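You operate a simulated robot arm through the tools that you are given. There is no shell and no other tool.

The job below is to be done with a simulated robot arm. You get a single attempt, and the scene is never put back.

## Task
Dust out the console drawer, put the teal tin in it and shut it.
Fine: use the yellow duster and lay it back on the console; dust first. What is to be rubbed or washed off counts as gone when no trace of it is left.

It is judged by the outcome, as a careful person would: the job done as asked, and still so three seconds after it is handed in. It fails if anything else is knocked over, pushed out of place, dropped, spilled or broken.

## Robot
A 7-joint arm with a three-finger gripper, fixed in place. Base frame: the origin is at the foot of the arm, x ahead of it, y to its left, z up. Readings come in mm, rad, newtons and seconds.
Its first joint turns from -2.897 to 2.897 rad. Payload 2.69 kg.
Tool frame: the origin (TCP) lies between the finger pads and is the grasp point; the fingertips stand 29 mm ahead of it; z points along the fingers, y is the line along which they close. The gripper opens to 120 mm. The gripper's body begins 78 mm behind the TCP.
Orientation is told as [roll, pitch, yaw] about the base's x, y, z axes, in that order, counted from this pose: with the fingers straight down and closing along the base's y, the tool's x points along the base's -x, its y along +y and its z along -z.

## Interface
- The arm moves only by the tool jog_arm. Its argument "rows" is a list of rows, each a list of 3 entries, a list of its own where there are three numbers: the turn, a rotation vector about the base's x, y, z in rad, then the shift along the base's x, y, z in mm, then the gripper command, from -1 (fully open) to 1 (shut), values between in proportion. In form: [[[wx, wy, wz], [x, y, z], claw], ...]. A call has 1 to 20 rows; each row is the pose to reach, as a shift and turn from the pose commanded when the call began. Rows are played at 5 a second. More than 50 mm and 0.15 rad between two rows, or a gripper value outside its range, and nothing of the call is played. A pose out of reach is approached as far as the arm can. The call stops where the force on the tool passes 40 N (or 10 N more than at its start, if that is more) or the arm is blocked; 0.2 s more then pass. The fingers move at their own pace and stop on an object; they squeeze with about 41 N. The grip force told is the motor's: it shows also when the fingers shut on nothing. Time passes only in rows, and 0.2 s behind the last, so rows that repeat a pose let the fingers close. It gives the time, the measured TCP pose, the force on the tool (base axes), the opening and the grip force at its end, in the units of the frame above (readings bear some noise), with the torque about the TCP (base axes, N m) and any sound that the robot's microphone picked up.
- Cameras (640 x 400 px; columns grow to the right, rows downward): "scene" is fixed at [220, -648.8, 1376.2]; the picture's right is [0.77, -0.64, 0.00], its down [-0.50, -0.60, -0.63] and it looks along [0.40, 0.48, -0.78] (base axes); focal length 257 px, centre (320, 200). "wrist" rides on the gripper at [63, 0, -104] in the tool frame; the picture's right is [0.00, 1.00, 0.00], its down [-0.83, 0.00, -0.56] and it looks along [-0.56, 0.00, 0.83] (tool axes); focal length 275 px, centre (320, 200). There is no depth. A picture from a camera that has moved, and an enlarged one, comes with that camera's place and axes in the base frame and with its lens.
- snapshot(camera): a new picture of that camera. No time passes.
- raise_lower(by): slides the trunk up (or, below 0, down) by that many mm; the arm rides with it, the base frame stays. It gives what a move gives, with no picture.
- inspect(camera, box): a new picture of the part [left, top, right, bottom] of that camera's present view, enlarged. No time passes.
- finish_job(): hands the job in; it is judged then, once.

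Nothing tells you positions but the pictures and the camera data. Unless the task says otherwise, let go and move clear before handing in.

The tools are called as a command line: name --argument value ..., lists and objects as JSON in quotes. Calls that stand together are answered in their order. jog_arm: Moves the arm, as the interface text tells. Its arguments: {"type":"object","properties":{"rows":{"type":"array","items":{"type":"array"}}},"required":["rows"]} The other tools are called the same way: raise_lower (by) slides the trunk up or down; snapshot (camera) takes a picture; inspect (camera, box) takes an enlarged picture of a part of a camera's view; finish_job () hands the job in.

At the start:

```text
t: 0.0
tool_pos: [252.9, -500.3, 1200.2]
orientation: [-0.001, 0.0, -0.001]
force: [0.8, -0.6, 0.3]
torque: [0.0, 0.02, 0.02]
grip_width: 120.0
gripper_force: 0.0
trunk travel left (down, up): [-425.0, 161.0]
```

scene: 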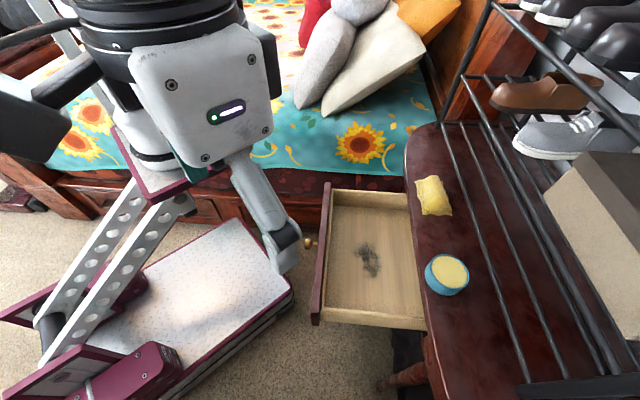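
wrist: 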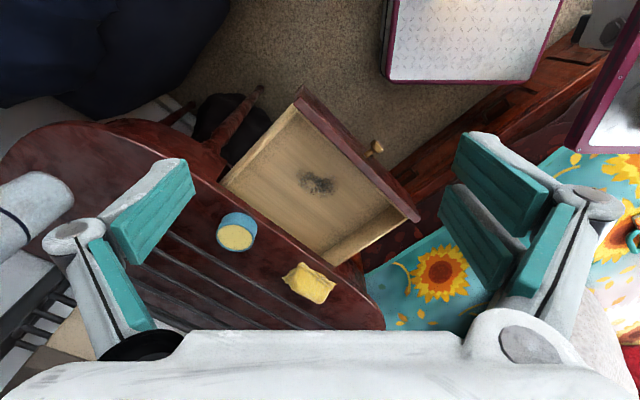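

I see an open drawer with a dark dust patch, a yellow duster and a teal tin with a yellow top on the console. I'll take closer looks before moving.

inspect --camera "scene" --box '[290, 150, 490, 350]'

inspect --camera "wrist" --box '[160, 80, 440, 320]'

snapshot --camera "scene"

```text
2.00 times, centred on (390, 250) of scene
camera zoom: at [220.0, -648.8, 1376.2], right [0.77, -0.64, 0.0], down [-0.5, -0.6, -0.63], along [0.4, 0.48, -0.78], focal length 514 px, centre (180, 100)
```

zoom: 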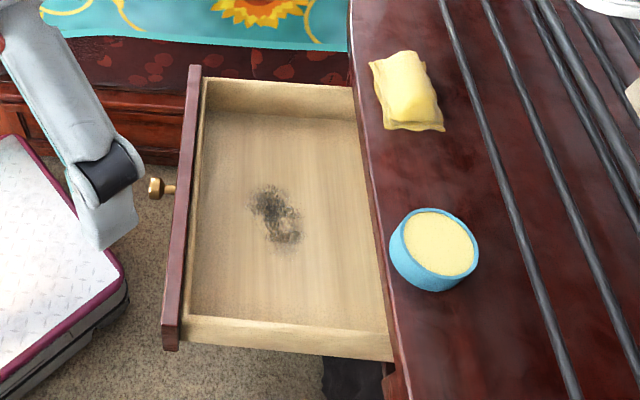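

```text
1.67 times, centred on (300, 200) of wrist
camera zoom: at [190.8, -501.8, 1303.8], right [0.0, 1.0, 0.0], down [0.83, 0.0, 0.56], along [0.56, 0.0, -0.83], focal length 459 px, centre (353, 200)
```

zoom: 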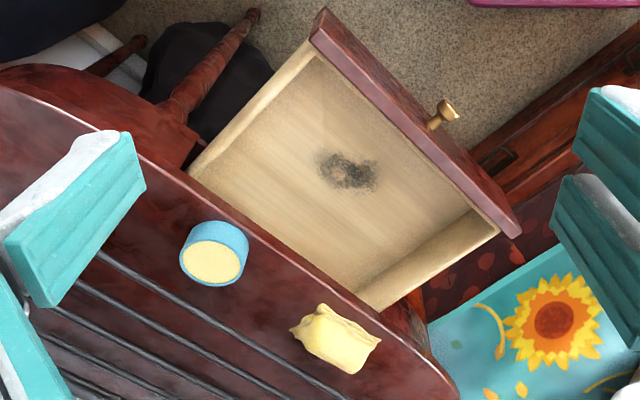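

```text
taken
```

scene: 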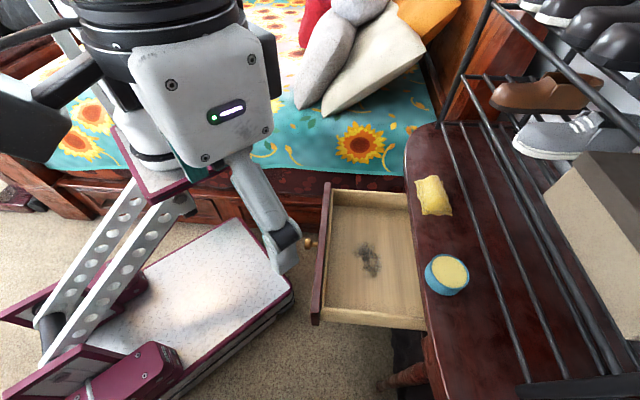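

The drawer is at about 45° to the base, its floor near z≈807 mm. The tin is near (525, -654) and the duster near (667, -523). A rod rack seems to hang over the console, so I'll look at it closely before planning the approach.

inspect --camera "scene" --box '[400, 0, 640, 160]'

inspect --camera "scene" --box '[400, 230, 640, 400]'

inspect --camera "wrist" --box '[0, 150, 240, 350]'

inspect --camera "wrist" --box '[200, 190, 400, 340]'

```text
2.50 times, centred on (520, 80) of scene
camera zoom: at [220.0, -648.8, 1376.2], right [0.77, -0.64, 0.0], down [-0.5, -0.6, -0.63], along [0.4, 0.48, -0.78], focal length 643 px, centre (-180, 500)
```

zoom: 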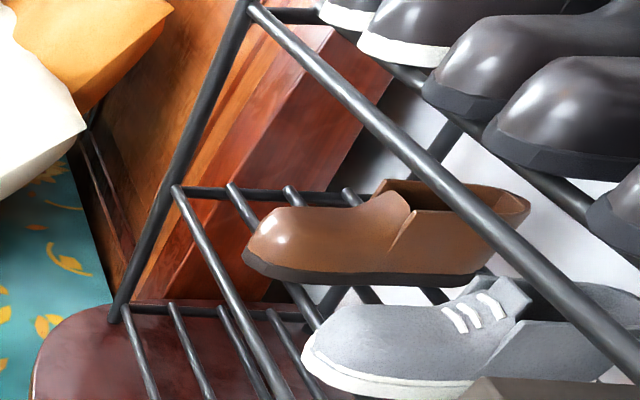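

```text
2.35 times, centred on (520, 315) of scene
camera zoom: at [220.0, -648.8, 1376.2], right [0.77, -0.64, 0.0], down [-0.5, -0.6, -0.63], along [0.4, 0.48, -0.78], focal length 605 px, centre (-151, -71)
```

zoom: 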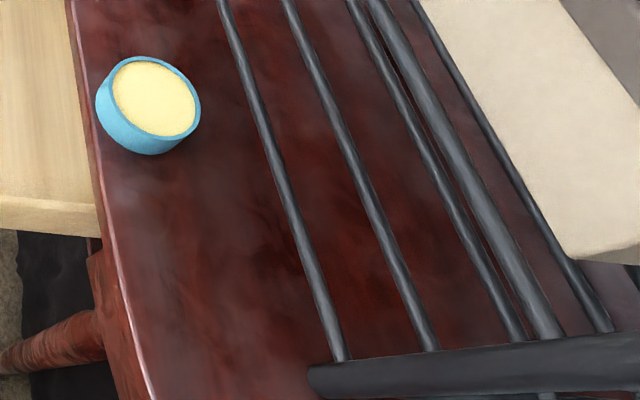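

```text
2.00 times, centred on (120, 250) of wrist
camera zoom: at [190.8, -501.8, 1303.8], right [0.0, 1.0, 0.0], down [0.83, 0.0, 0.56], along [0.56, 0.0, -0.83], focal length 551 px, centre (720, 100)
```

zoom: 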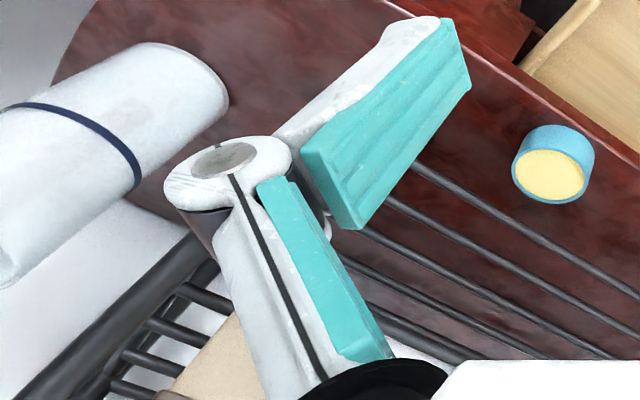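

```text
2.67 times, centred on (300, 265) of wrist
camera zoom: at [190.8, -501.8, 1303.8], right [0.0, 1.0, 0.0], down [0.83, 0.0, 0.56], along [0.56, 0.0, -0.83], focal length 734 px, centre (373, 27)
```

zoom: 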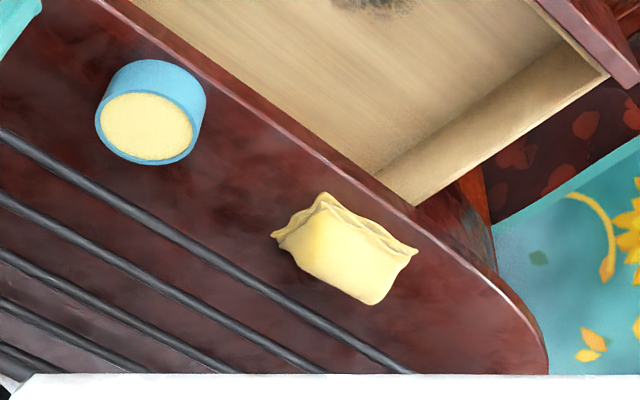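

The rack's front plane is at about 912 mm along the 45° line, with the duster and tin in front of it. I'll turn the gripper to line up with the drawer, move over it and look again from there.

jog_arm --rows '[[[0, 0, -0.112], [35, 1, -7], -1], [[0, 0, -0.224], [70, 2, -14], -1], [[0, 0, -0.336], [105, 3, -21], -1], [[0, 0, -0.449], [140, 4, -28], -1], [[0, 0, -0.561], [175, 5, -36], -1], [[0, 0, -0.673], [210, 5, -43], -1], [[0, 0, -0.785], [242, 5, -50], -1], [[0, 0, -0.785], [242, 5, -50], -1]]'

snapshot --camera "scene"

snapshot --camera "wrist"

```text
t: 1.8
tool_pos: [495.0, -496.2, 1149.2]
orientation: [0.001, 0.0, -0.787]
force: [0.1, -0.6, -0.4]
torque: [0.0, -0.04, -0.03]
grip_width: 120.0
gripper_force: 0.0
trunk travel left (down, up): [-425.0, 161.0]
```

```text
taken
```

scene: 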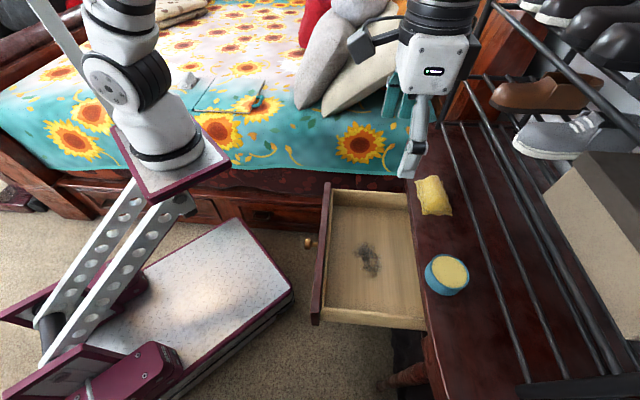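

```text
taken
camera wrist: at [450.9, -452.0, 1253.5], right [0.7, 0.71, 0.0], down [0.59, -0.59, 0.56], along [0.39, -0.39, -0.83], focal length 275 px, centre (320, 200)
```

wrist: 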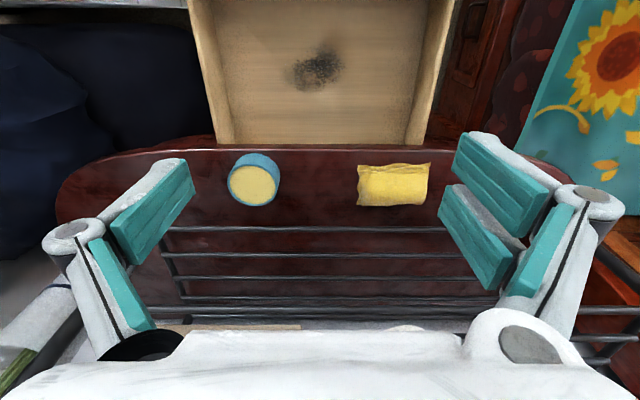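

The gripper is now lined up with the drawer. I'll measure the duster, tin, dust and drawer edges more exactly from this view.

inspect --camera "wrist" --box '[200, 130, 440, 280]'

inspect --camera "wrist" --box '[180, 0, 460, 170]'

inspect --camera "scene" --box '[390, 160, 490, 310]'

```text
2.67 times, centred on (320, 205) of wrist
camera zoom: at [450.9, -452.0, 1253.5], right [0.7, 0.71, 0.0], down [0.59, -0.59, 0.56], along [0.39, -0.39, -0.83], focal length 734 px, centre (320, 187)
```

zoom: 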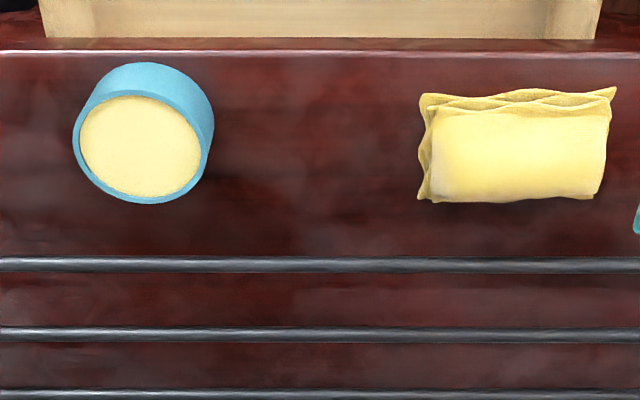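

```text
2.29 times, centred on (320, 85) of wrist
camera zoom: at [450.9, -452.0, 1253.5], right [0.7, 0.71, 0.0], down [0.59, -0.59, 0.56], along [0.39, -0.39, -0.83], focal length 629 px, centre (320, 463)
```

zoom: 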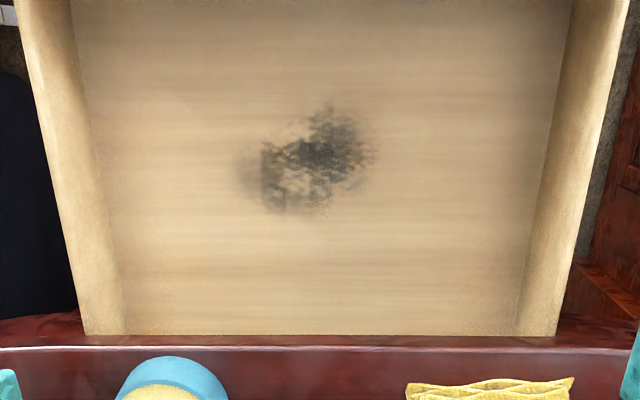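

```text
2.67 times, centred on (440, 235) of scene
camera zoom: at [220.0, -648.8, 1376.2], right [0.77, -0.64, 0.0], down [-0.5, -0.6, -0.63], along [0.4, 0.48, -0.78], focal length 685 px, centre (0, 107)
```

zoom: 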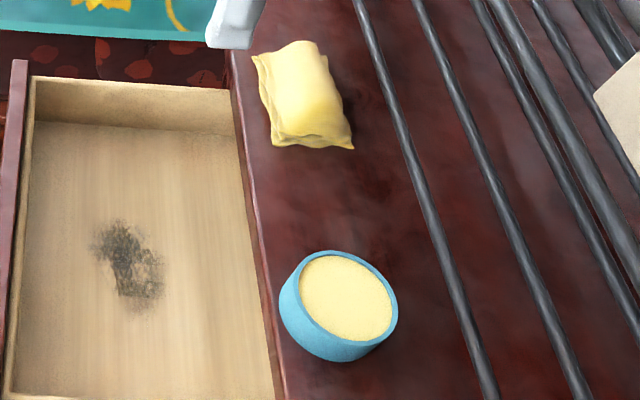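

The duster measures about 100×61 mm, centred near u≈104 (along the console), v≈845 (away from the base). The rack is just behind it, so I'll tilt the tool about 0.3 rad away from the rack and hover above the duster.

jog_arm --rows '[[[-0.04, -0.04, 0], [30, -4, -20], -1], [[-0.08, -0.08, 0], [60, -8, -45], -1], [[-0.12, -0.12, 0], [90, -12, -70], -1], [[-0.16, -0.16, 0], [120, -16, -95], -1], [[-0.2, -0.2, 0], [150, -20, -120], -1], [[-0.212, -0.212, 0], [171.5, -23.4, -145], -1], [[-0.212, -0.212, 0], [171.5, -23.4, -145], -1]]'

snapshot --camera "scene"

snapshot --camera "wrist"

```text
t: 3.4
tool_pos: [666.7, -520.8, 1003.8]
orientation: [-0.001, -0.301, -0.786]
force: [-0.9, 0.8, 0.9]
torque: [-0.01, -0.02, -0.01]
grip_width: 119.9
gripper_force: 0.0
trunk travel left (down, up): [-425.0, 161.0]
```

```text
taken
```

scene: 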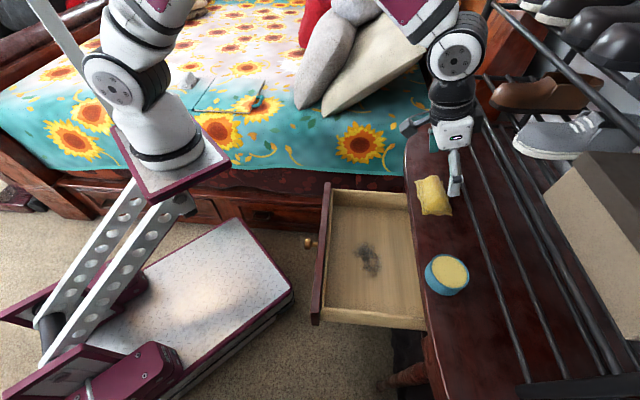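

```text
taken
camera wrist: at [602.4, -456.0, 1083.9], right [0.7, 0.71, 0.0], down [0.45, -0.44, 0.78], along [0.55, -0.55, -0.63], focal length 275 px, centre (320, 200)
```

wrist: 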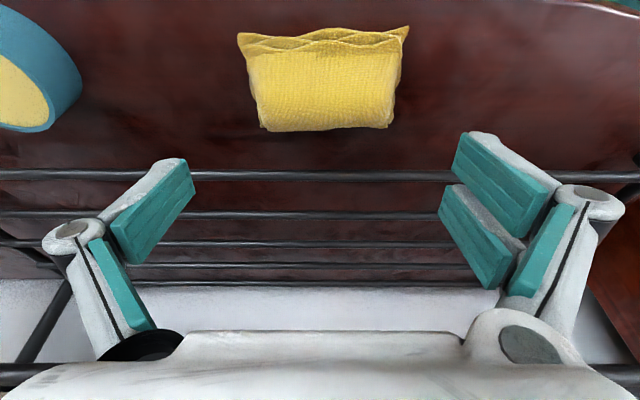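

The duster is nearly centred between the fingers, about 3 mm off along the console. I'll correct that and descend partway.

jog_arm --rows '[[[0, 0, 0], [2.1, 2.1, -15], -1], [[0, 0, 0], [2.1, 2.1, -30], -1], [[0, 0, 0], [2.1, 2.1, -45], -1], [[0, 0, 0], [2.1, 2.1, -58], -1], [[0, 0, 0], [2.1, 2.1, -58], -1]]'

snapshot --camera "wrist"

inspect --camera "scene" --box '[380, 80, 540, 240]'

```text
t: 4.6
tool_pos: [669.6, -516.3, 946.9]
orientation: [0.001, -0.3, -0.785]
force: [-0.1, 0.4, -0.4]
torque: [-0.03, -0.02, 0.01]
grip_width: 119.9
gripper_force: 0.1
trunk travel left (down, up): [-425.0, 161.0]
```

```text
taken
camera wrist: at [605.3, -453.1, 1027.8], right [0.7, 0.71, 0.0], down [0.45, -0.44, 0.78], along [0.55, -0.55, -0.63], focal length 275 px, centre (320, 200)
```

wrist: 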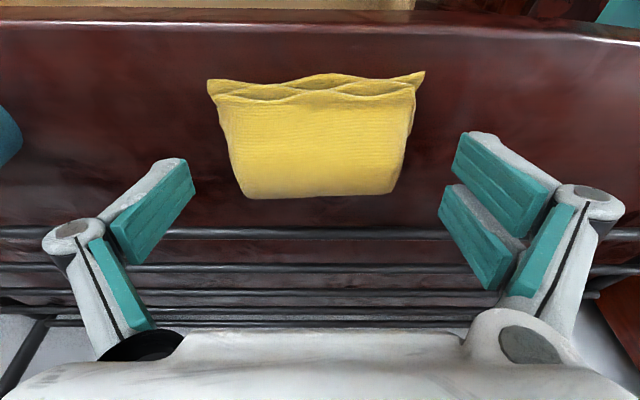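

```text
2.50 times, centred on (460, 160) of scene
camera zoom: at [220.0, -648.8, 1376.2], right [0.77, -0.64, 0.0], down [-0.5, -0.6, -0.63], along [0.4, 0.48, -0.78], focal length 643 px, centre (-30, 300)
```

zoom: 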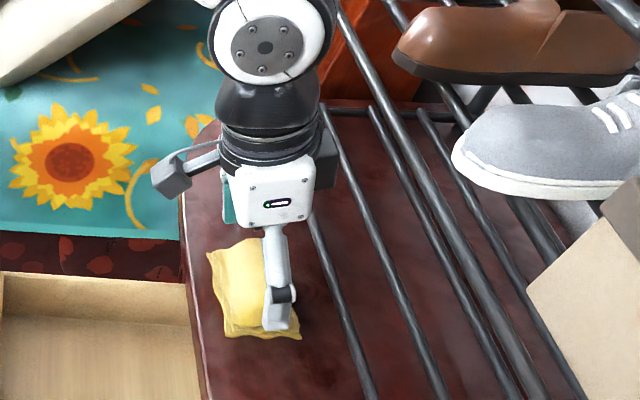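

The fingertips are now level with the top of the duster and centred on it to within 2 mm. I'll go down in small steps, watching the force.

jog_arm --rows '[[[0, 0, 0], [-1, -1, -5], -1], [[0, 0, 0], [-1, -1, -10], -1], [[0, 0, 0], [-1, -1, -10], -1]]'

inspect --camera "scene" --box '[410, 130, 490, 230]'

snapshot --camera "wrist"

```text
t: 5.4
tool_pos: [669.3, -518.4, 936.3]
orientation: [0.0, -0.3, -0.782]
force: [-0.6, -0.1, -0.1]
torque: [-0.03, 0.01, 0.0]
grip_width: 119.8
gripper_force: 0.1
trunk travel left (down, up): [-425.0, 161.0]
```

```text
4.00 times, centred on (450, 180) of scene
camera zoom: at [220.0, -648.8, 1376.2], right [0.77, -0.64, 0.0], down [-0.5, -0.6, -0.63], along [0.4, 0.48, -0.78], focal length 1028 px, centre (-200, 280)
```

zoom: 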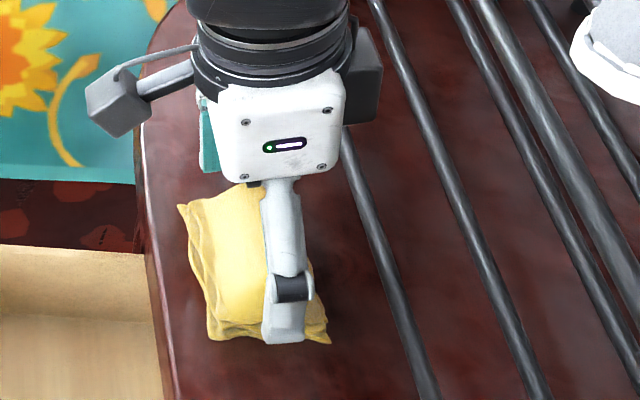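

```text
taken
camera wrist: at [604.3, -454.7, 1017.1], right [0.7, 0.71, 0.0], down [0.45, -0.44, 0.78], along [0.55, -0.55, -0.63], focal length 275 px, centre (320, 200)
```

wrist: 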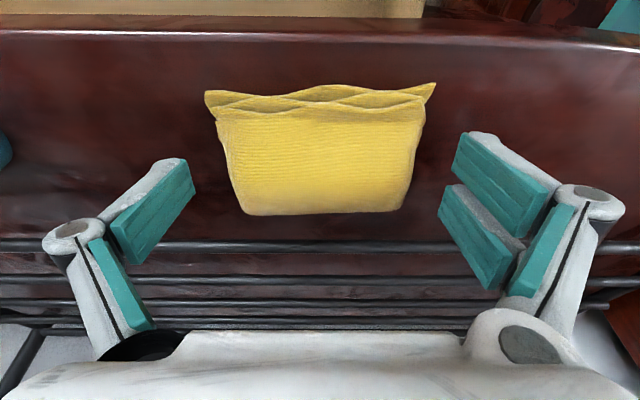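

No contact yet. The fingertips are just above the console, so I'll go down a few more mm.

jog_arm --rows '[[[0, 0, 0], [0, 0, -2], -1], [[0, 0, 0], [0, 0, -4], -1], [[0, 0, 0], [0, 0, -4], -1]]'

```text
t: 6.2
tool_pos: [668.4, -519.0, 932.3]
orientation: [0.001, -0.299, -0.786]
force: [0.4, 0.2, 0.0]
torque: [-0.04, 0.01, 0.03]
grip_width: 120.1
gripper_force: 0.1
trunk travel left (down, up): [-425.0, 161.0]
```

jog_arm --rows '[[[0, 0, 0], [0, 0, -1.5], -1], [[0, 0, 0], [0, 0, -3], -1], [[0, 0, 0], [0, 0, -3], -1]]'

inspect --camera "scene" --box '[410, 130, 490, 230]'

```text
t: 7.0
tool_pos: [668.8, -517.3, 929.6]
orientation: [0.001, -0.3, -0.786]
force: [0.1, -0.3, -0.1]
torque: [0.02, -0.02, 0.0]
grip_width: 119.9
gripper_force: 0.1
trunk travel left (down, up): [-425.0, 161.0]
```

```text
4.00 times, centred on (450, 180) of scene
camera zoom: at [220.0, -648.8, 1376.2], right [0.77, -0.64, 0.0], down [-0.5, -0.6, -0.63], along [0.4, 0.48, -0.78], focal length 1028 px, centre (-200, 280)
```

zoom: 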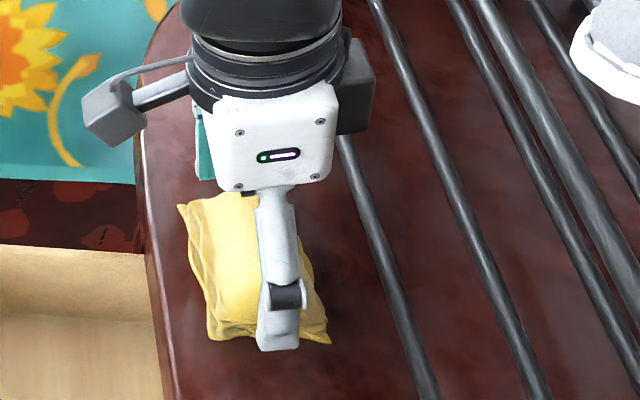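

The tips are around z≈899, close to the console top. I'll close on the duster here.

jog_arm --rows '[[[0, 0, 0], [0, 0, 0], 0], [[0, 0, 0], [0, 0, 0], 1], [[0, 0, 0], [0, 0, 0], 1], [[0, 0, 0], [0, 0, 0], 1], [[0, 0, 0], [0, 0, 0], 1]]'

snapshot --camera "wrist"

inspect --camera "scene" --box '[410, 130, 490, 230]'

```text
t: 8.2
tool_pos: [668.5, -518.2, 929.9]
orientation: [0.0, -0.302, -0.786]
force: [-2.3, -0.8, 6.9]
torque: [-0.02, 0.07, 0.01]
grip_width: 99.2
gripper_force: 41.3
trunk travel left (down, up): [-425.0, 161.0]
```

```text
taken
camera wrist: at [604.3, -454.3, 1010.4], right [0.7, 0.71, 0.0], down [0.45, -0.44, 0.78], along [0.55, -0.55, -0.63], focal length 275 px, centre (320, 200)
```

wrist: 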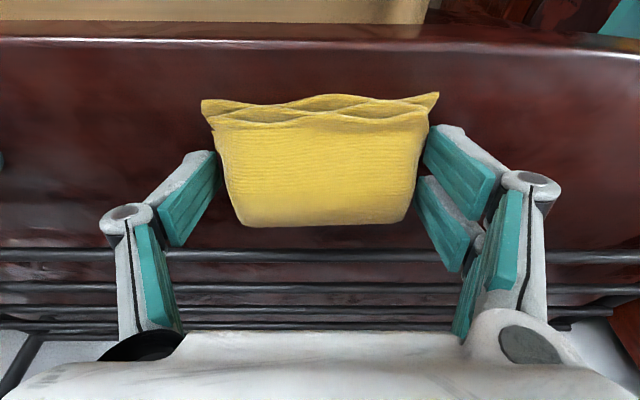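

```text
4.00 times, centred on (450, 180) of scene
camera zoom: at [220.0, -648.8, 1376.2], right [0.77, -0.64, 0.0], down [-0.5, -0.6, -0.63], along [0.4, 0.48, -0.78], focal length 1028 px, centre (-200, 280)
```

zoom: 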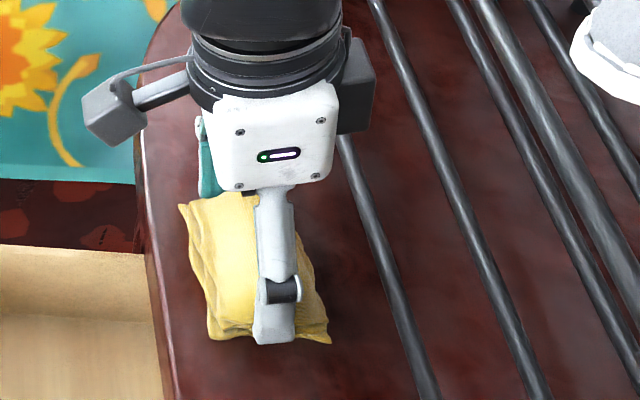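

Gripped at 99 mm width with 41 N. I'll lift straight up and check that the duster comes along.

jog_arm --rows '[[[0, 0, 0], [0, 0, 5], 1], [[0, 0, 0], [0, 0, 20], 1], [[0, 0, 0], [0, 0, 40], 1], [[0, 0, 0], [0, 0, 60], 1], [[0, 0, 0], [0, 0, 60], 1]]'

snapshot --camera "wrist"

inspect --camera "scene" --box '[380, 80, 540, 240]'

```text
t: 9.4
tool_pos: [668.1, -519.0, 990.8]
orientation: [-0.001, -0.299, -0.787]
force: [0.1, -0.5, -0.6]
torque: [-0.01, -0.01, -0.01]
grip_width: 98.7
gripper_force: 41.3
trunk travel left (down, up): [-425.0, 161.0]
```

```text
taken
camera wrist: at [603.7, -454.4, 1071.2], right [0.7, 0.71, 0.0], down [0.45, -0.44, 0.78], along [0.55, -0.55, -0.63], focal length 275 px, centre (320, 200)
```

wrist: 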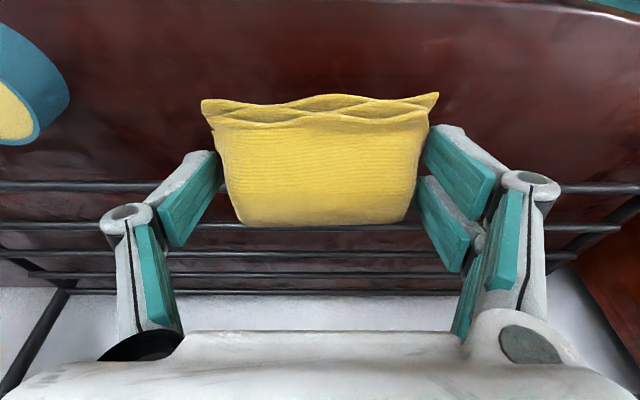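

```text
2.50 times, centred on (460, 160) of scene
camera zoom: at [220.0, -648.8, 1376.2], right [0.77, -0.64, 0.0], down [-0.5, -0.6, -0.63], along [0.4, 0.48, -0.78], focal length 643 px, centre (-30, 300)
```

zoom: 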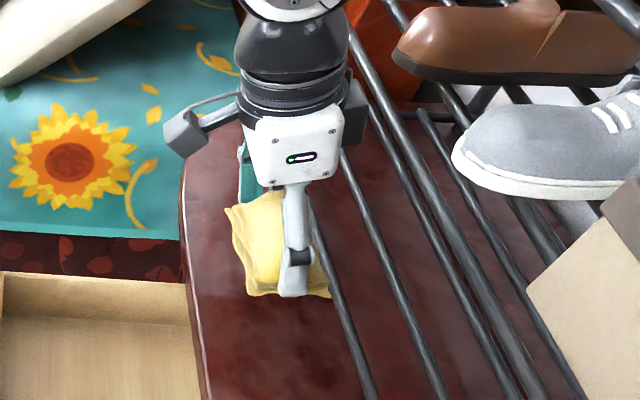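

The duster is held firmly. I'll carry it over the drawer and down to just above the dust.

jog_arm --rows '[[[0, 0, 0], [-36, 4, 0], 1], [[0, 0, 0], [-72, 8, 0], 1], [[0, 0, 0], [-108, 12, 0], 1], [[0, 0, 0], [-144, 16, 0], 1], [[0, 0, 0], [-178.8, 18.4, 0], 1], [[0, 0, 0], [-178.8, 18.4, -40], 1], [[0, 0, 0], [-178.8, 18.4, -80], 1], [[0, 0, 0], [-178.8, 18.4, -110], 1], [[0, 0, 0], [-178.8, 18.4, -110], 1]]'

snapshot --camera "wrist"

snapshot --camera "scene"

```text
t: 11.4
tool_pos: [488.1, -497.0, 877.7]
orientation: [-0.001, -0.301, -0.786]
force: [0.0, -0.8, -0.9]
torque: [-0.02, -0.01, -0.02]
grip_width: 98.8
gripper_force: 40.9
trunk travel left (down, up): [-425.0, 161.0]
```

```text
taken
camera wrist: at [423.6, -433.8, 959.2], right [0.7, 0.71, 0.0], down [0.45, -0.44, 0.78], along [0.55, -0.55, -0.63], focal length 275 px, centre (320, 200)
```

wrist: 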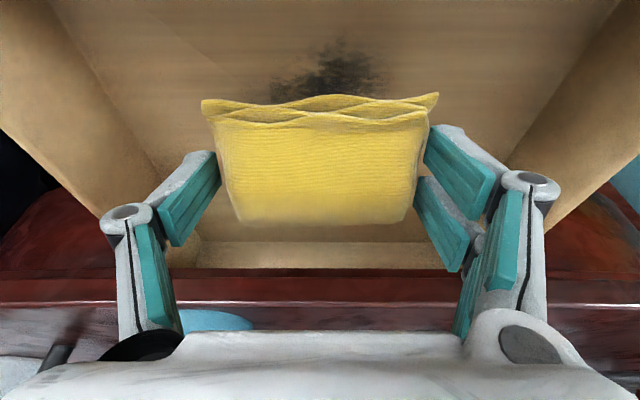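

```text
taken
```

scene: 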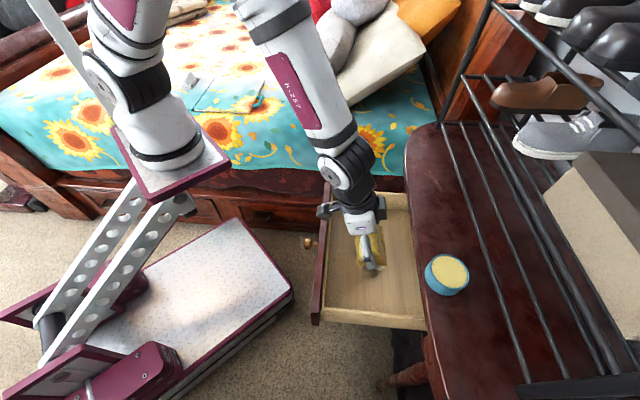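

The duster sits above the dust, clear of the drawer walls. I'll lower it slowly until it touches the drawer floor.

jog_arm --rows '[[[0, 0, 0], [0, 0, -15], 1], [[0, 0, 0], [0, 0, -28], 1], [[0, 0, 0], [0, 0, -31], 1], [[0, 0, 0], [0, 0, -31], 1]]'

```text
t: 12.4
tool_pos: [489.6, -499.5, 848.4]
orientation: [0.0, -0.301, -0.785]
force: [0.0, -0.5, -1.0]
torque: [-0.01, -0.01, -0.01]
grip_width: 99.0
gripper_force: 41.6
trunk travel left (down, up): [-425.0, 161.0]
```

jog_arm --rows '[[[0, 0, 0], [0, 0, -2], 1], [[0, 0, 0], [0, 0, -4], 1], [[0, 0, 0], [0, 0, -6], 1], [[0, 0, 0], [0, 0, -6], 1]]'

snapshot --camera "wrist"

inspect --camera "scene" --box '[300, 170, 440, 340]'

```text
t: 13.4
tool_pos: [489.3, -500.3, 842.4]
orientation: [0.0, -0.3, -0.785]
force: [0.2, 0.2, -0.9]
torque: [-0.03, -0.01, -0.01]
grip_width: 98.9
gripper_force: 41.4
trunk travel left (down, up): [-425.0, 161.0]
```

```text
taken
camera wrist: at [424.9, -436.1, 923.2], right [0.7, 0.71, 0.0], down [0.45, -0.44, 0.78], along [0.55, -0.55, -0.63], focal length 275 px, centre (320, 200)
```

wrist: 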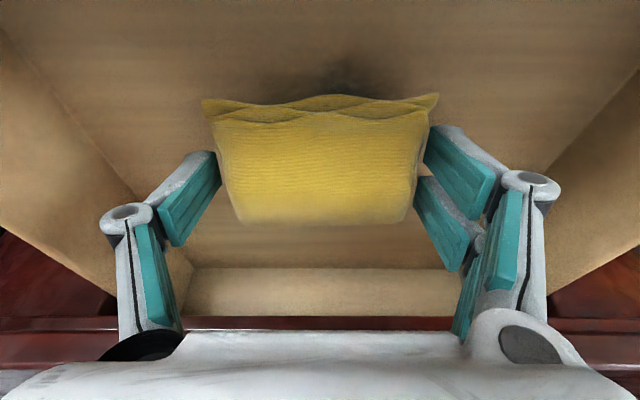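

```text
2.35 times, centred on (370, 255) of scene
camera zoom: at [220.0, -648.8, 1376.2], right [0.77, -0.64, 0.0], down [-0.5, -0.6, -0.63], along [0.4, 0.48, -0.78], focal length 605 px, centre (202, 71)
```

zoom: 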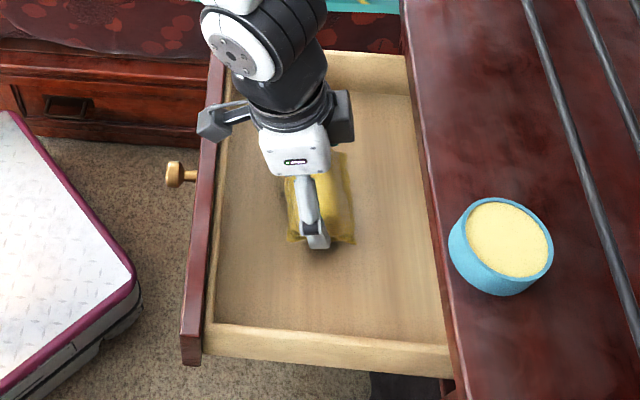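

Not touching yet. I'll keep lowering gently.

jog_arm --rows '[[[0, 0, 0], [0, 0, -2], 1], [[0, 0, 0], [0, 0, -4], 1], [[0, 0, 0], [0, 0, -4], 1]]'

```text
t: 14.2
tool_pos: [490.0, -500.3, 839.2]
orientation: [0.001, -0.3, -0.783]
force: [-0.8, 0.1, 0.0]
torque: [-0.02, 0.03, 0.0]
grip_width: 99.0
gripper_force: 41.1
trunk travel left (down, up): [-425.0, 161.0]
```

jog_arm --rows '[[[0, 0, 0], [0, 0, -1.5], 1], [[0, 0, 0], [0, 0, -3], 1], [[0, 0, 0], [0, 0, -3], 1]]'

```text
t: 15.0
tool_pos: [489.7, -499.8, 835.9]
orientation: [0.0, -0.3, -0.786]
force: [-0.3, 0.2, -0.5]
torque: [-0.01, 0.01, -0.03]
grip_width: 98.8
gripper_force: 40.9
trunk travel left (down, up): [-425.0, 161.0]
```

jog_arm --rows '[[[0, 0, 0], [0, 0, -1.5], 1], [[0, 0, 0], [0, 0, -3], 1], [[0, 0, 0], [0, 0, -3], 1]]'

snapshot --camera "wrist"

```text
t: 15.8
tool_pos: [489.7, -499.3, 832.4]
orientation: [0.0, -0.3, -0.783]
force: [0.6, 0.5, 0.2]
torque: [0.0, 0.01, 0.0]
grip_width: 98.9
gripper_force: 41.4
trunk travel left (down, up): [-425.0, 161.0]
```

```text
taken
camera wrist: at [425.2, -436.1, 913.1], right [0.7, 0.71, 0.0], down [0.45, -0.44, 0.78], along [0.55, -0.55, -0.63], focal length 275 px, centre (320, 200)
```

wrist: 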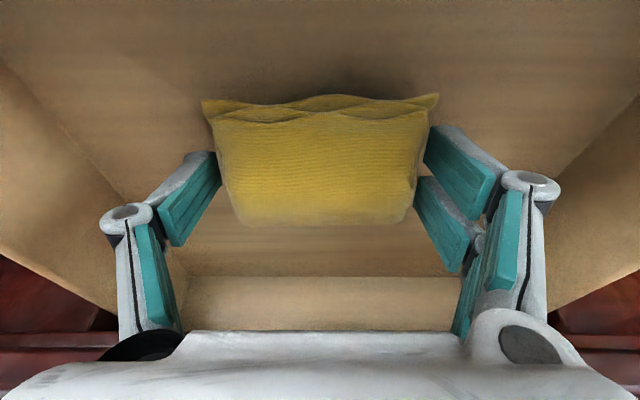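

jog_arm --rows '[[[0, 0, 0], [0, 0, -1.5], 1], [[0, 0, 0], [0, 0, -3], 1], [[0, 0, 0], [0, 0, -3], 1]]'

```text
t: 16.6
tool_pos: [489.8, -499.5, 829.1]
orientation: [0.0, -0.299, -0.784]
force: [-0.1, 0.2, -0.2]
torque: [0.01, 0.0, 0.03]
grip_width: 99.0
gripper_force: 41.6
trunk travel left (down, up): [-425.0, 161.0]
```

jog_arm --rows '[[[0, 0, 0], [0, 0, -1.5], 1], [[0, 0, 0], [0, 0, -3], 1], [[0, 0, 0], [0, 0, -3], 1]]'

inspect --camera "scene" --box '[300, 170, 440, 340]'

```text
t: 17.4
tool_pos: [489.9, -499.9, 826.2]
orientation: [-0.001, -0.3, -0.785]
force: [0.1, -0.2, -0.6]
torque: [0.0, 0.0, -0.04]
grip_width: 98.8
gripper_force: 40.7
trunk travel left (down, up): [-425.0, 161.0]
```

```text
2.35 times, centred on (370, 255) of scene
camera zoom: at [220.0, -648.8, 1376.2], right [0.77, -0.64, 0.0], down [-0.5, -0.6, -0.63], along [0.4, 0.48, -0.78], focal length 605 px, centre (202, 71)
```

zoom: 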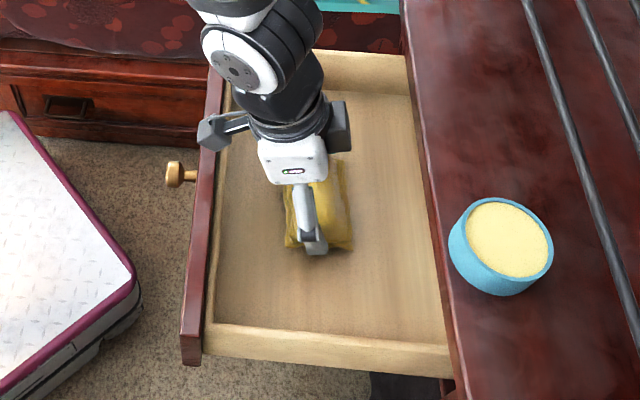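

jog_arm --rows '[[[0, 0, 0], [0, 0, -1.5], 1], [[0, 0, 0], [0, 0, -3], 1], [[0, 0, 0], [0, 0, -3], 1]]'

```text
t: 18.2
tool_pos: [490.6, -499.8, 824.3]
orientation: [-0.002, -0.302, -0.787]
force: [-0.4, -0.4, -0.6]
torque: [0.02, -0.04, 0.0]
grip_width: 98.8
gripper_force: 40.4
trunk travel left (down, up): [-425.0, 161.0]
```

jog_arm --rows '[[[0, 0, 0], [0, 0, -1.5], 1], [[0, 0, 0], [0, 0, -3], 1], [[0, 0, 0], [0, 0, -3], 1]]'

snapshot --camera "wrist"

```text
t: 19.0
tool_pos: [489.1, -499.7, 820.8]
orientation: [0.001, -0.3, -0.785]
force: [0.1, -0.4, -0.4]
torque: [0.01, 0.03, 0.0]
grip_width: 99.0
gripper_force: 40.8
trunk travel left (down, up): [-425.0, 161.0]
```

```text
taken
camera wrist: at [425.1, -436.3, 901.2], right [0.7, 0.71, 0.0], down [0.45, -0.44, 0.78], along [0.55, -0.55, -0.63], focal length 275 px, centre (320, 200)
```

wrist: 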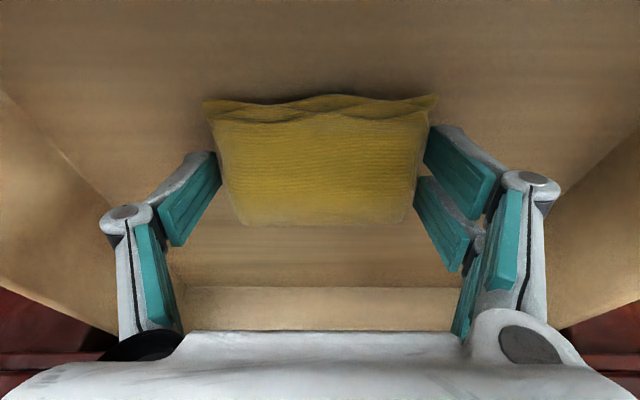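

jog_arm --rows '[[[0, 0, 0], [0, 0, -1.5], 1], [[0, 0, 0], [0, 0, -3], 1], [[0, 0, 0], [0, 0, -3], 1]]'

inspect --camera "wrist" --box '[190, 70, 450, 240]'

```text
t: 19.8
tool_pos: [490.0, -500.2, 817.6]
orientation: [0.0, -0.3, -0.785]
force: [0.7, 0.4, -1.1]
torque: [0.01, -0.01, 0.02]
grip_width: 98.8
gripper_force: 41.0
trunk travel left (down, up): [-425.0, 161.0]
```

```text
2.35 times, centred on (320, 155) of wrist
camera zoom: at [425.1, -436.8, 898.6], right [0.7, 0.71, 0.0], down [0.45, -0.44, 0.78], along [0.55, -0.55, -0.63], focal length 648 px, centre (320, 306)
```

zoom: 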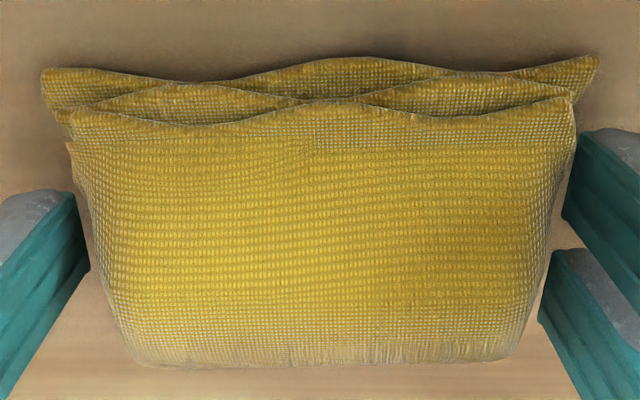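

Re-measuring the drawer floor from the wall edges in two views gives z≈782, so contact should be within a few mm. I'll keep lowering in small steps.

jog_arm --rows '[[[0, 0, 0], [0, 0, -1], 1], [[0, 0, 0], [0, 0, -2], 1], [[0, 0, 0], [0, 0, -3], 1], [[0, 0, 0], [0, 0, -3], 1]]'

```text
t: 20.8
tool_pos: [489.6, -500.3, 813.6]
orientation: [0.0, -0.299, -0.786]
force: [-0.7, -1.3, 0.5]
torque: [-0.04, -0.01, -0.03]
grip_width: 98.8
gripper_force: 41.1
trunk travel left (down, up): [-425.0, 161.0]
```

jog_arm --rows '[[[0, 0, 0], [0, 0, -1], 1], [[0, 0, 0], [0, 0, -2], 1], [[0, 0, 0], [0, 0, -2], 1]]'

```text
t: 21.6
tool_pos: [490.3, -500.9, 814.8]
orientation: [-0.001, -0.304, -0.784]
force: [0.9, 3.6, 21.2]
torque: [0.15, 0.02, 0.11]
grip_width: 99.0
gripper_force: 40.9
trunk travel left (down, up): [-425.0, 161.0]
```

Contact with the drawer floor is confirmed at about 21 N. I'll ease off 1 mm and rub side to side along the drawer's width, so friction doesn't slide the drawer.

jog_arm --rows '[[[0, 0, 0], [0, 0, 1], 1], [[0, 0, 0], [10, 10, 1], 1], [[0, 0, 0], [22, 22, 1], 1], [[0, 0, 0], [32, 32, 1], 1], [[0, 0, 0], [20, 20, 1], 1], [[0, 0, 0], [5, 5, 1], 1], [[0, 0, 0], [-10, -10, 1], 1], [[0, 0, 0], [-24, -24, 1], 1], [[0, 0, 0], [-35, -35, 1], 1], [[0, 0, 0], [-20, -20, 1], 1], [[0, 0, 0], [-5, -5, 1], 1], [[0, 0, 0], [0, 0, 1], 1]]'

snapshot --camera "wrist"

inspect --camera "scene" --box '[300, 170, 440, 340]'

```text
t: 24.2
tool_pos: [488.3, -501.6, 813.9]
orientation: [0.001, -0.301, -0.785]
force: [-3.8, -4.1, 8.7]
torque: [-0.01, 0.08, 0.06]
grip_width: 98.8
gripper_force: 40.6
trunk travel left (down, up): [-425.0, 161.0]
```

```text
taken
camera wrist: at [423.8, -437.5, 894.8], right [0.7, 0.71, 0.0], down [0.45, -0.44, 0.78], along [0.55, -0.55, -0.63], focal length 275 px, centre (320, 200)
```

wrist: 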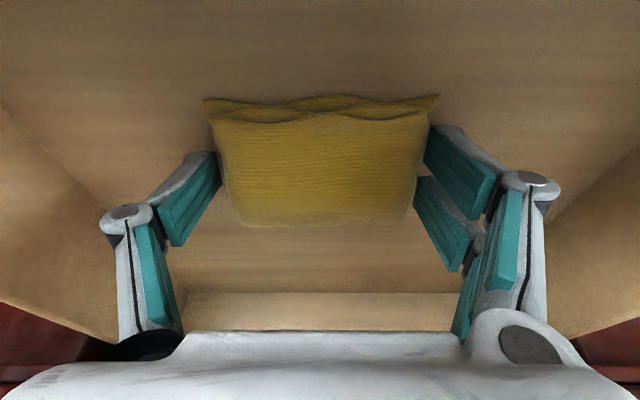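

```text
2.35 times, centred on (370, 255) of scene
camera zoom: at [220.0, -648.8, 1376.2], right [0.77, -0.64, 0.0], down [-0.5, -0.6, -0.63], along [0.4, 0.48, -0.78], focal length 605 px, centre (202, 71)
```

zoom: 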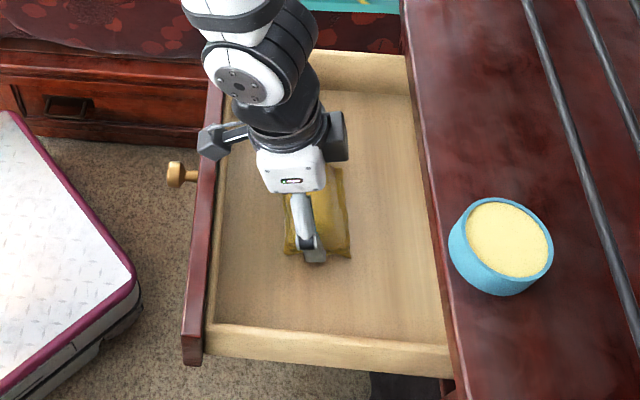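

The press is about 9 N and nothing has shifted. I'll rub a nearer lane next, lifting between lanes so the drawer isn't dragged.

jog_arm --rows '[[[0, 0, 0], [0, 0, 6], 1], [[0, 0, 0], [-10, 10, 6], 1], [[0, 0, 0], [-10, 10, 0], 1], [[0, 0, 0], [5, 25, 0], 1], [[0, 0, 0], [20, 40, 0], 1], [[0, 0, 0], [5, 25, 0], 1], [[0, 0, 0], [-10, 10, 0], 1], [[0, 0, 0], [-25, -5, 0], 1], [[0, 0, 0], [-40, -20, 0], 1], [[0, 0, 0], [-45, -25, 0], 1], [[0, 0, 0], [-30, -10, 0], 1], [[0, 0, 0], [-10, 10, 0], 1], [[0, 0, 0], [10, 30, 0], 1], [[0, 0, 0], [24, 44, 0], 1], [[0, 0, 0], [5, 25, 0], 1], [[0, 0, 0], [-10, 10, 0], 1], [[0, 0, 0], [-10, 10, 6], 1], [[0, 0, 0], [12, -12, 6], 1], [[0, 0, 0], [12, -12, 0], 1], [[0, 0, 0], [12, -12, 0], 1]]'

```text
t: 28.4
tool_pos: [499.2, -512.8, 815.4]
orientation: [-0.001, -0.3, -0.786]
force: [-0.8, 1.1, 4.6]
torque: [0.21, -0.14, 0.07]
grip_width: 98.9
gripper_force: 41.4
trunk travel left (down, up): [-425.0, 161.0]
```

Now the farther lane, pressed slightly more.

jog_arm --rows '[[[0, 0, 0], [0, 0, -0.7], 1], [[0, 0, 0], [15, 15, -0.7], 1], [[0, 0, 0], [30, 30, -0.7], 1], [[0, 0, 0], [34, 34, -0.7], 1], [[0, 0, 0], [18, 18, -0.7], 1], [[0, 0, 0], [0, 0, -0.7], 1], [[0, 0, 0], [-15, -15, -0.7], 1], [[0, 0, 0], [-30, -30, -0.7], 1], [[0, 0, 0], [-35, -35, -0.7], 1], [[0, 0, 0], [-18, -18, -0.7], 1], [[0, 0, 0], [0, 0, -0.7], 1], [[0, 0, 0], [18, 18, -0.7], 1], [[0, 0, 0], [34, 34, -0.7], 1], [[0, 0, 0], [15, 15, -0.7], 1], [[0, 0, 0], [0, 0, -0.7], 1], [[0, 0, 0], [0, 0, 10], 1], [[0, 0, 0], [0, 0, 40], 1], [[0, 0, 0], [0, 0, 80], 1], [[0, 0, 0], [0, 0, 80], 1]]'

snapshot --camera "wrist"

inspect --camera "scene" --box '[300, 170, 440, 340]'

```text
t: 32.4
tool_pos: [500.3, -510.4, 893.7]
orientation: [-0.001, -0.299, -0.785]
force: [0.0, -1.0, -1.0]
torque: [0.0, 0.01, 0.02]
grip_width: 99.0
gripper_force: 40.8
trunk travel left (down, up): [-425.0, 161.0]
```

```text
taken
camera wrist: at [437.0, -446.8, 974.6], right [0.7, 0.71, 0.0], down [0.45, -0.44, 0.78], along [0.55, -0.55, -0.63], focal length 275 px, centre (320, 200)
```

wrist: 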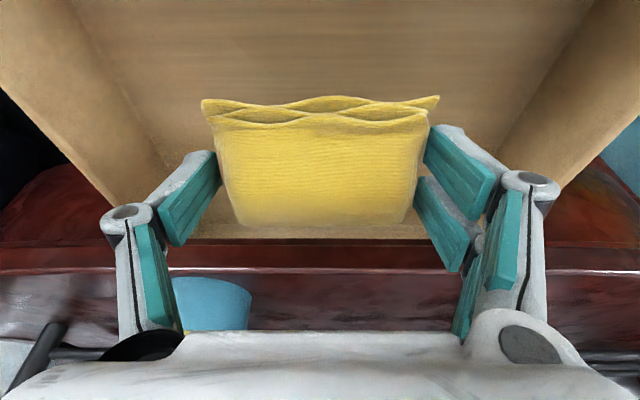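

```text
2.35 times, centred on (370, 255) of scene
camera zoom: at [220.0, -648.8, 1376.2], right [0.77, -0.64, 0.0], down [-0.5, -0.6, -0.63], along [0.4, 0.48, -0.78], focal length 605 px, centre (202, 71)
```

zoom: 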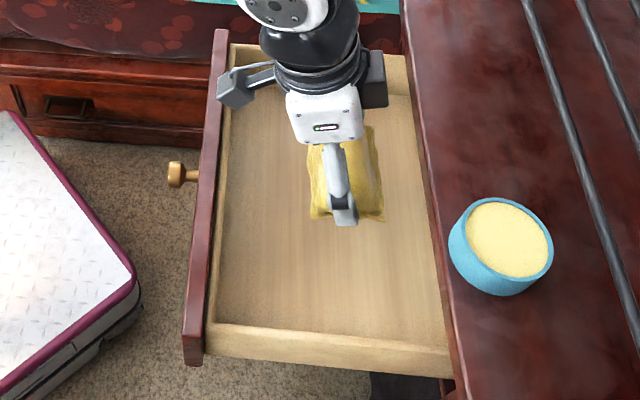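

The visible floor looks clean so far. I'll lift and move the duster back over its spot on the console, so the drawer can be seen unobstructed.

jog_arm --rows '[[[0, 0, 0], [0, 0, 45], 1], [[0, 0, 0], [0, 0, 90], 1], [[0, 0, 0], [35, -2, 97], 1], [[0, 0, 0], [75, -4, 97], 1], [[0, 0, 0], [115, -6, 97], 1], [[0, 0, 0], [150, -7, 97], 1], [[0, 0, 0], [168, -8, 97], 1], [[0, 0, 0], [168, -8, 97], 1]]'

inspect --camera "scene" --box '[310, 180, 430, 330]'

snapshot --camera "scene"

inspect --camera "scene" --box '[335, 225, 405, 295]'

```text
t: 34.2
tool_pos: [668.0, -518.2, 990.4]
orientation: [-0.001, -0.299, -0.784]
force: [0.0, 0.2, 0.0]
torque: [0.03, 0.02, 0.0]
grip_width: 99.0
gripper_force: 40.7
trunk travel left (down, up): [-425.0, 161.0]
```

```text
2.67 times, centred on (370, 255) of scene
camera zoom: at [220.0, -648.8, 1376.2], right [0.77, -0.64, 0.0], down [-0.5, -0.6, -0.63], along [0.4, 0.48, -0.78], focal length 685 px, centre (187, 53)
```

zoom: 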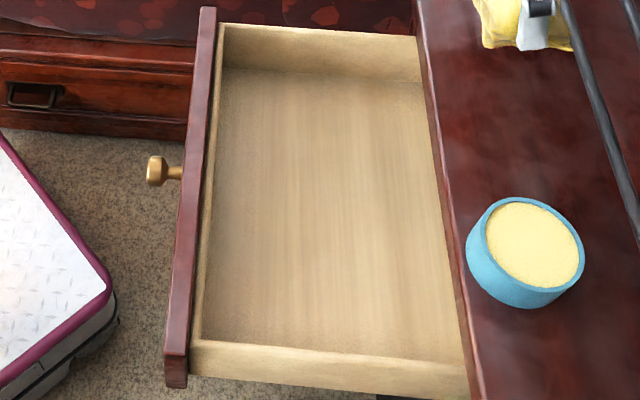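

```text
taken
```

scene: 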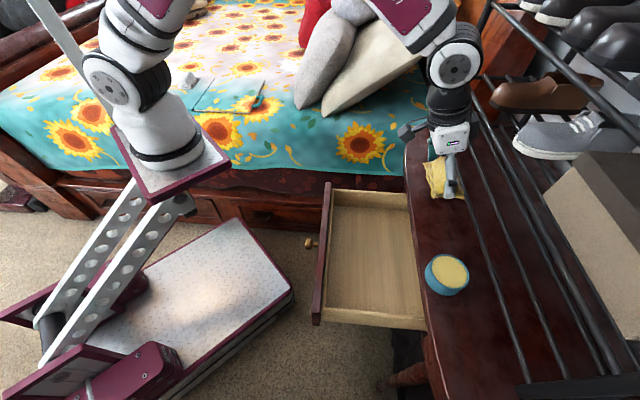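

```text
5.71 times, centred on (370, 260) of scene
camera zoom: at [220.0, -648.8, 1376.2], right [0.77, -0.64, 0.0], down [-0.5, -0.6, -0.63], along [0.4, 0.48, -0.78], focal length 1469 px, centre (34, -143)
```

zoom: 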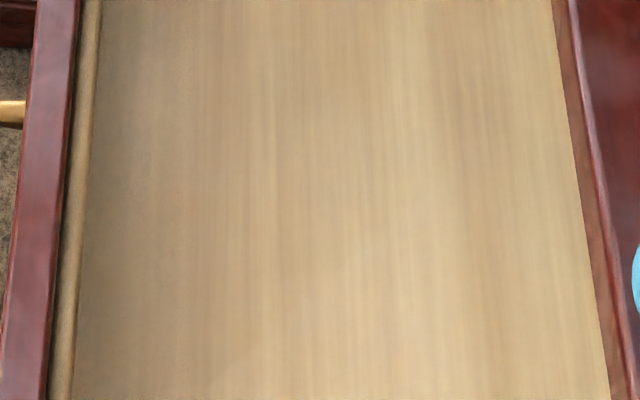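

The drawer floor is clean, with no trace of the patch left. Now I'll lower the duster onto its original place on the console.

jog_arm --rows '[[[0, 0, 0], [0, 0, -25], 1], [[0, 0, 0], [0, 0, -45], 1], [[0, 0, 0], [0, 0, -56], 1], [[0, 0, 0], [0, 0, -59], 1], [[0, 0, 0], [0, 0, -59], 1]]'

```text
t: 35.4
tool_pos: [668.7, -519.4, 932.5]
orientation: [0.0, -0.301, -0.786]
force: [0.1, 0.0, 0.3]
torque: [0.0, 0.0, -0.02]
grip_width: 98.8
gripper_force: 40.9
trunk travel left (down, up): [-425.0, 161.0]
```

jog_arm --rows '[[[0, 0, 0], [0, 0, -1], 1], [[0, 0, 0], [0, 0, -1.5], 1], [[0, 0, 0], [0, 0, -1.5], 1]]'

```text
t: 36.2
tool_pos: [669.5, -519.1, 930.2]
orientation: [0.0, -0.302, -0.786]
force: [0.0, -0.6, 0.1]
torque: [0.04, -0.03, -0.02]
grip_width: 98.9
gripper_force: 40.8
trunk travel left (down, up): [-425.0, 161.0]
```

jog_arm --rows '[[[0, 0, 0], [0, 0, -1], 1], [[0, 0, 0], [0, 0, -1.5], 1], [[0, 0, 0], [0, 0, -1.5], 1]]'

```text
t: 37.0
tool_pos: [670.0, -519.5, 928.1]
orientation: [0.0, -0.302, -0.787]
force: [1.1, 1.0, 6.5]
torque: [0.02, 0.07, 0.03]
grip_width: 98.8
gripper_force: 41.2
trunk travel left (down, up): [-425.0, 161.0]
```

The duster is resting on the console with light contact. I'll open the fingers and rise straight up.

jog_arm --rows '[[[0, 0, 0], [0, 0, 0.5], 0.6], [[0, 0, 0], [0, 0, 0.5], -1], [[0, 0, 0], [0, 0, 0.5], -1], [[0, 0, 0], [0, 0, 2], -1], [[0, 0, 0], [0, 0, 15], -1], [[0, 0, 0], [0, 0, 40], -1], [[0, 0, 0], [0, 0, 75], -1], [[0, 0, 0], [0, 0, 75], -1]]'

snapshot --camera "wrist"

inspect --camera "scene" --box '[390, 140, 500, 310]'

```text
t: 38.8
tool_pos: [670.9, -520.4, 1004.3]
orientation: [0.0, -0.298, -0.785]
force: [0.6, -0.6, -0.4]
torque: [-0.03, 0.02, 0.02]
grip_width: 120.1
gripper_force: 0.0
trunk travel left (down, up): [-425.0, 161.0]
```

```text
taken
camera wrist: at [606.0, -455.3, 1084.8], right [0.7, 0.71, 0.0], down [0.45, -0.44, 0.78], along [0.55, -0.55, -0.63], focal length 275 px, centre (320, 200)
```

wrist: 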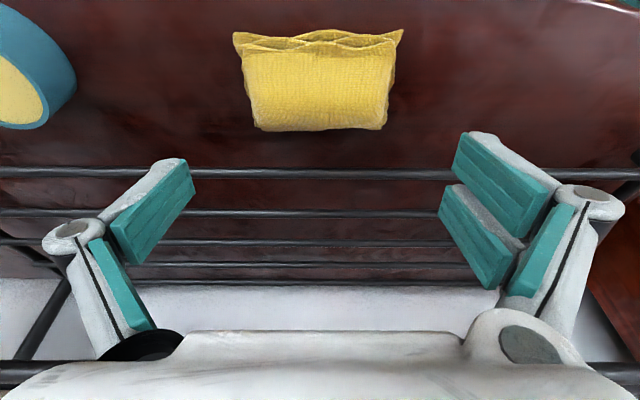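

```text
2.35 times, centred on (445, 225) of scene
camera zoom: at [220.0, -648.8, 1376.2], right [0.77, -0.64, 0.0], down [-0.5, -0.6, -0.63], along [0.4, 0.48, -0.78], focal length 605 px, centre (26, 141)
```

zoom: 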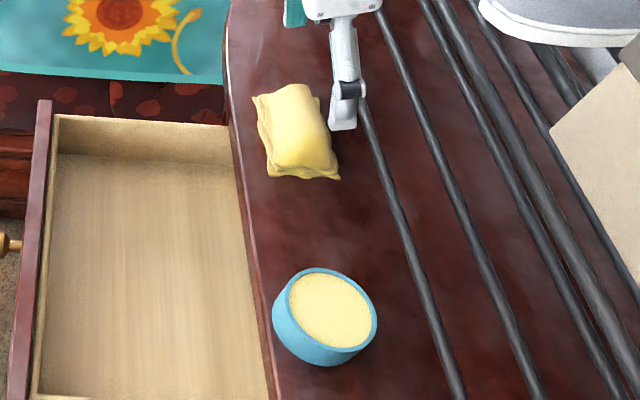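

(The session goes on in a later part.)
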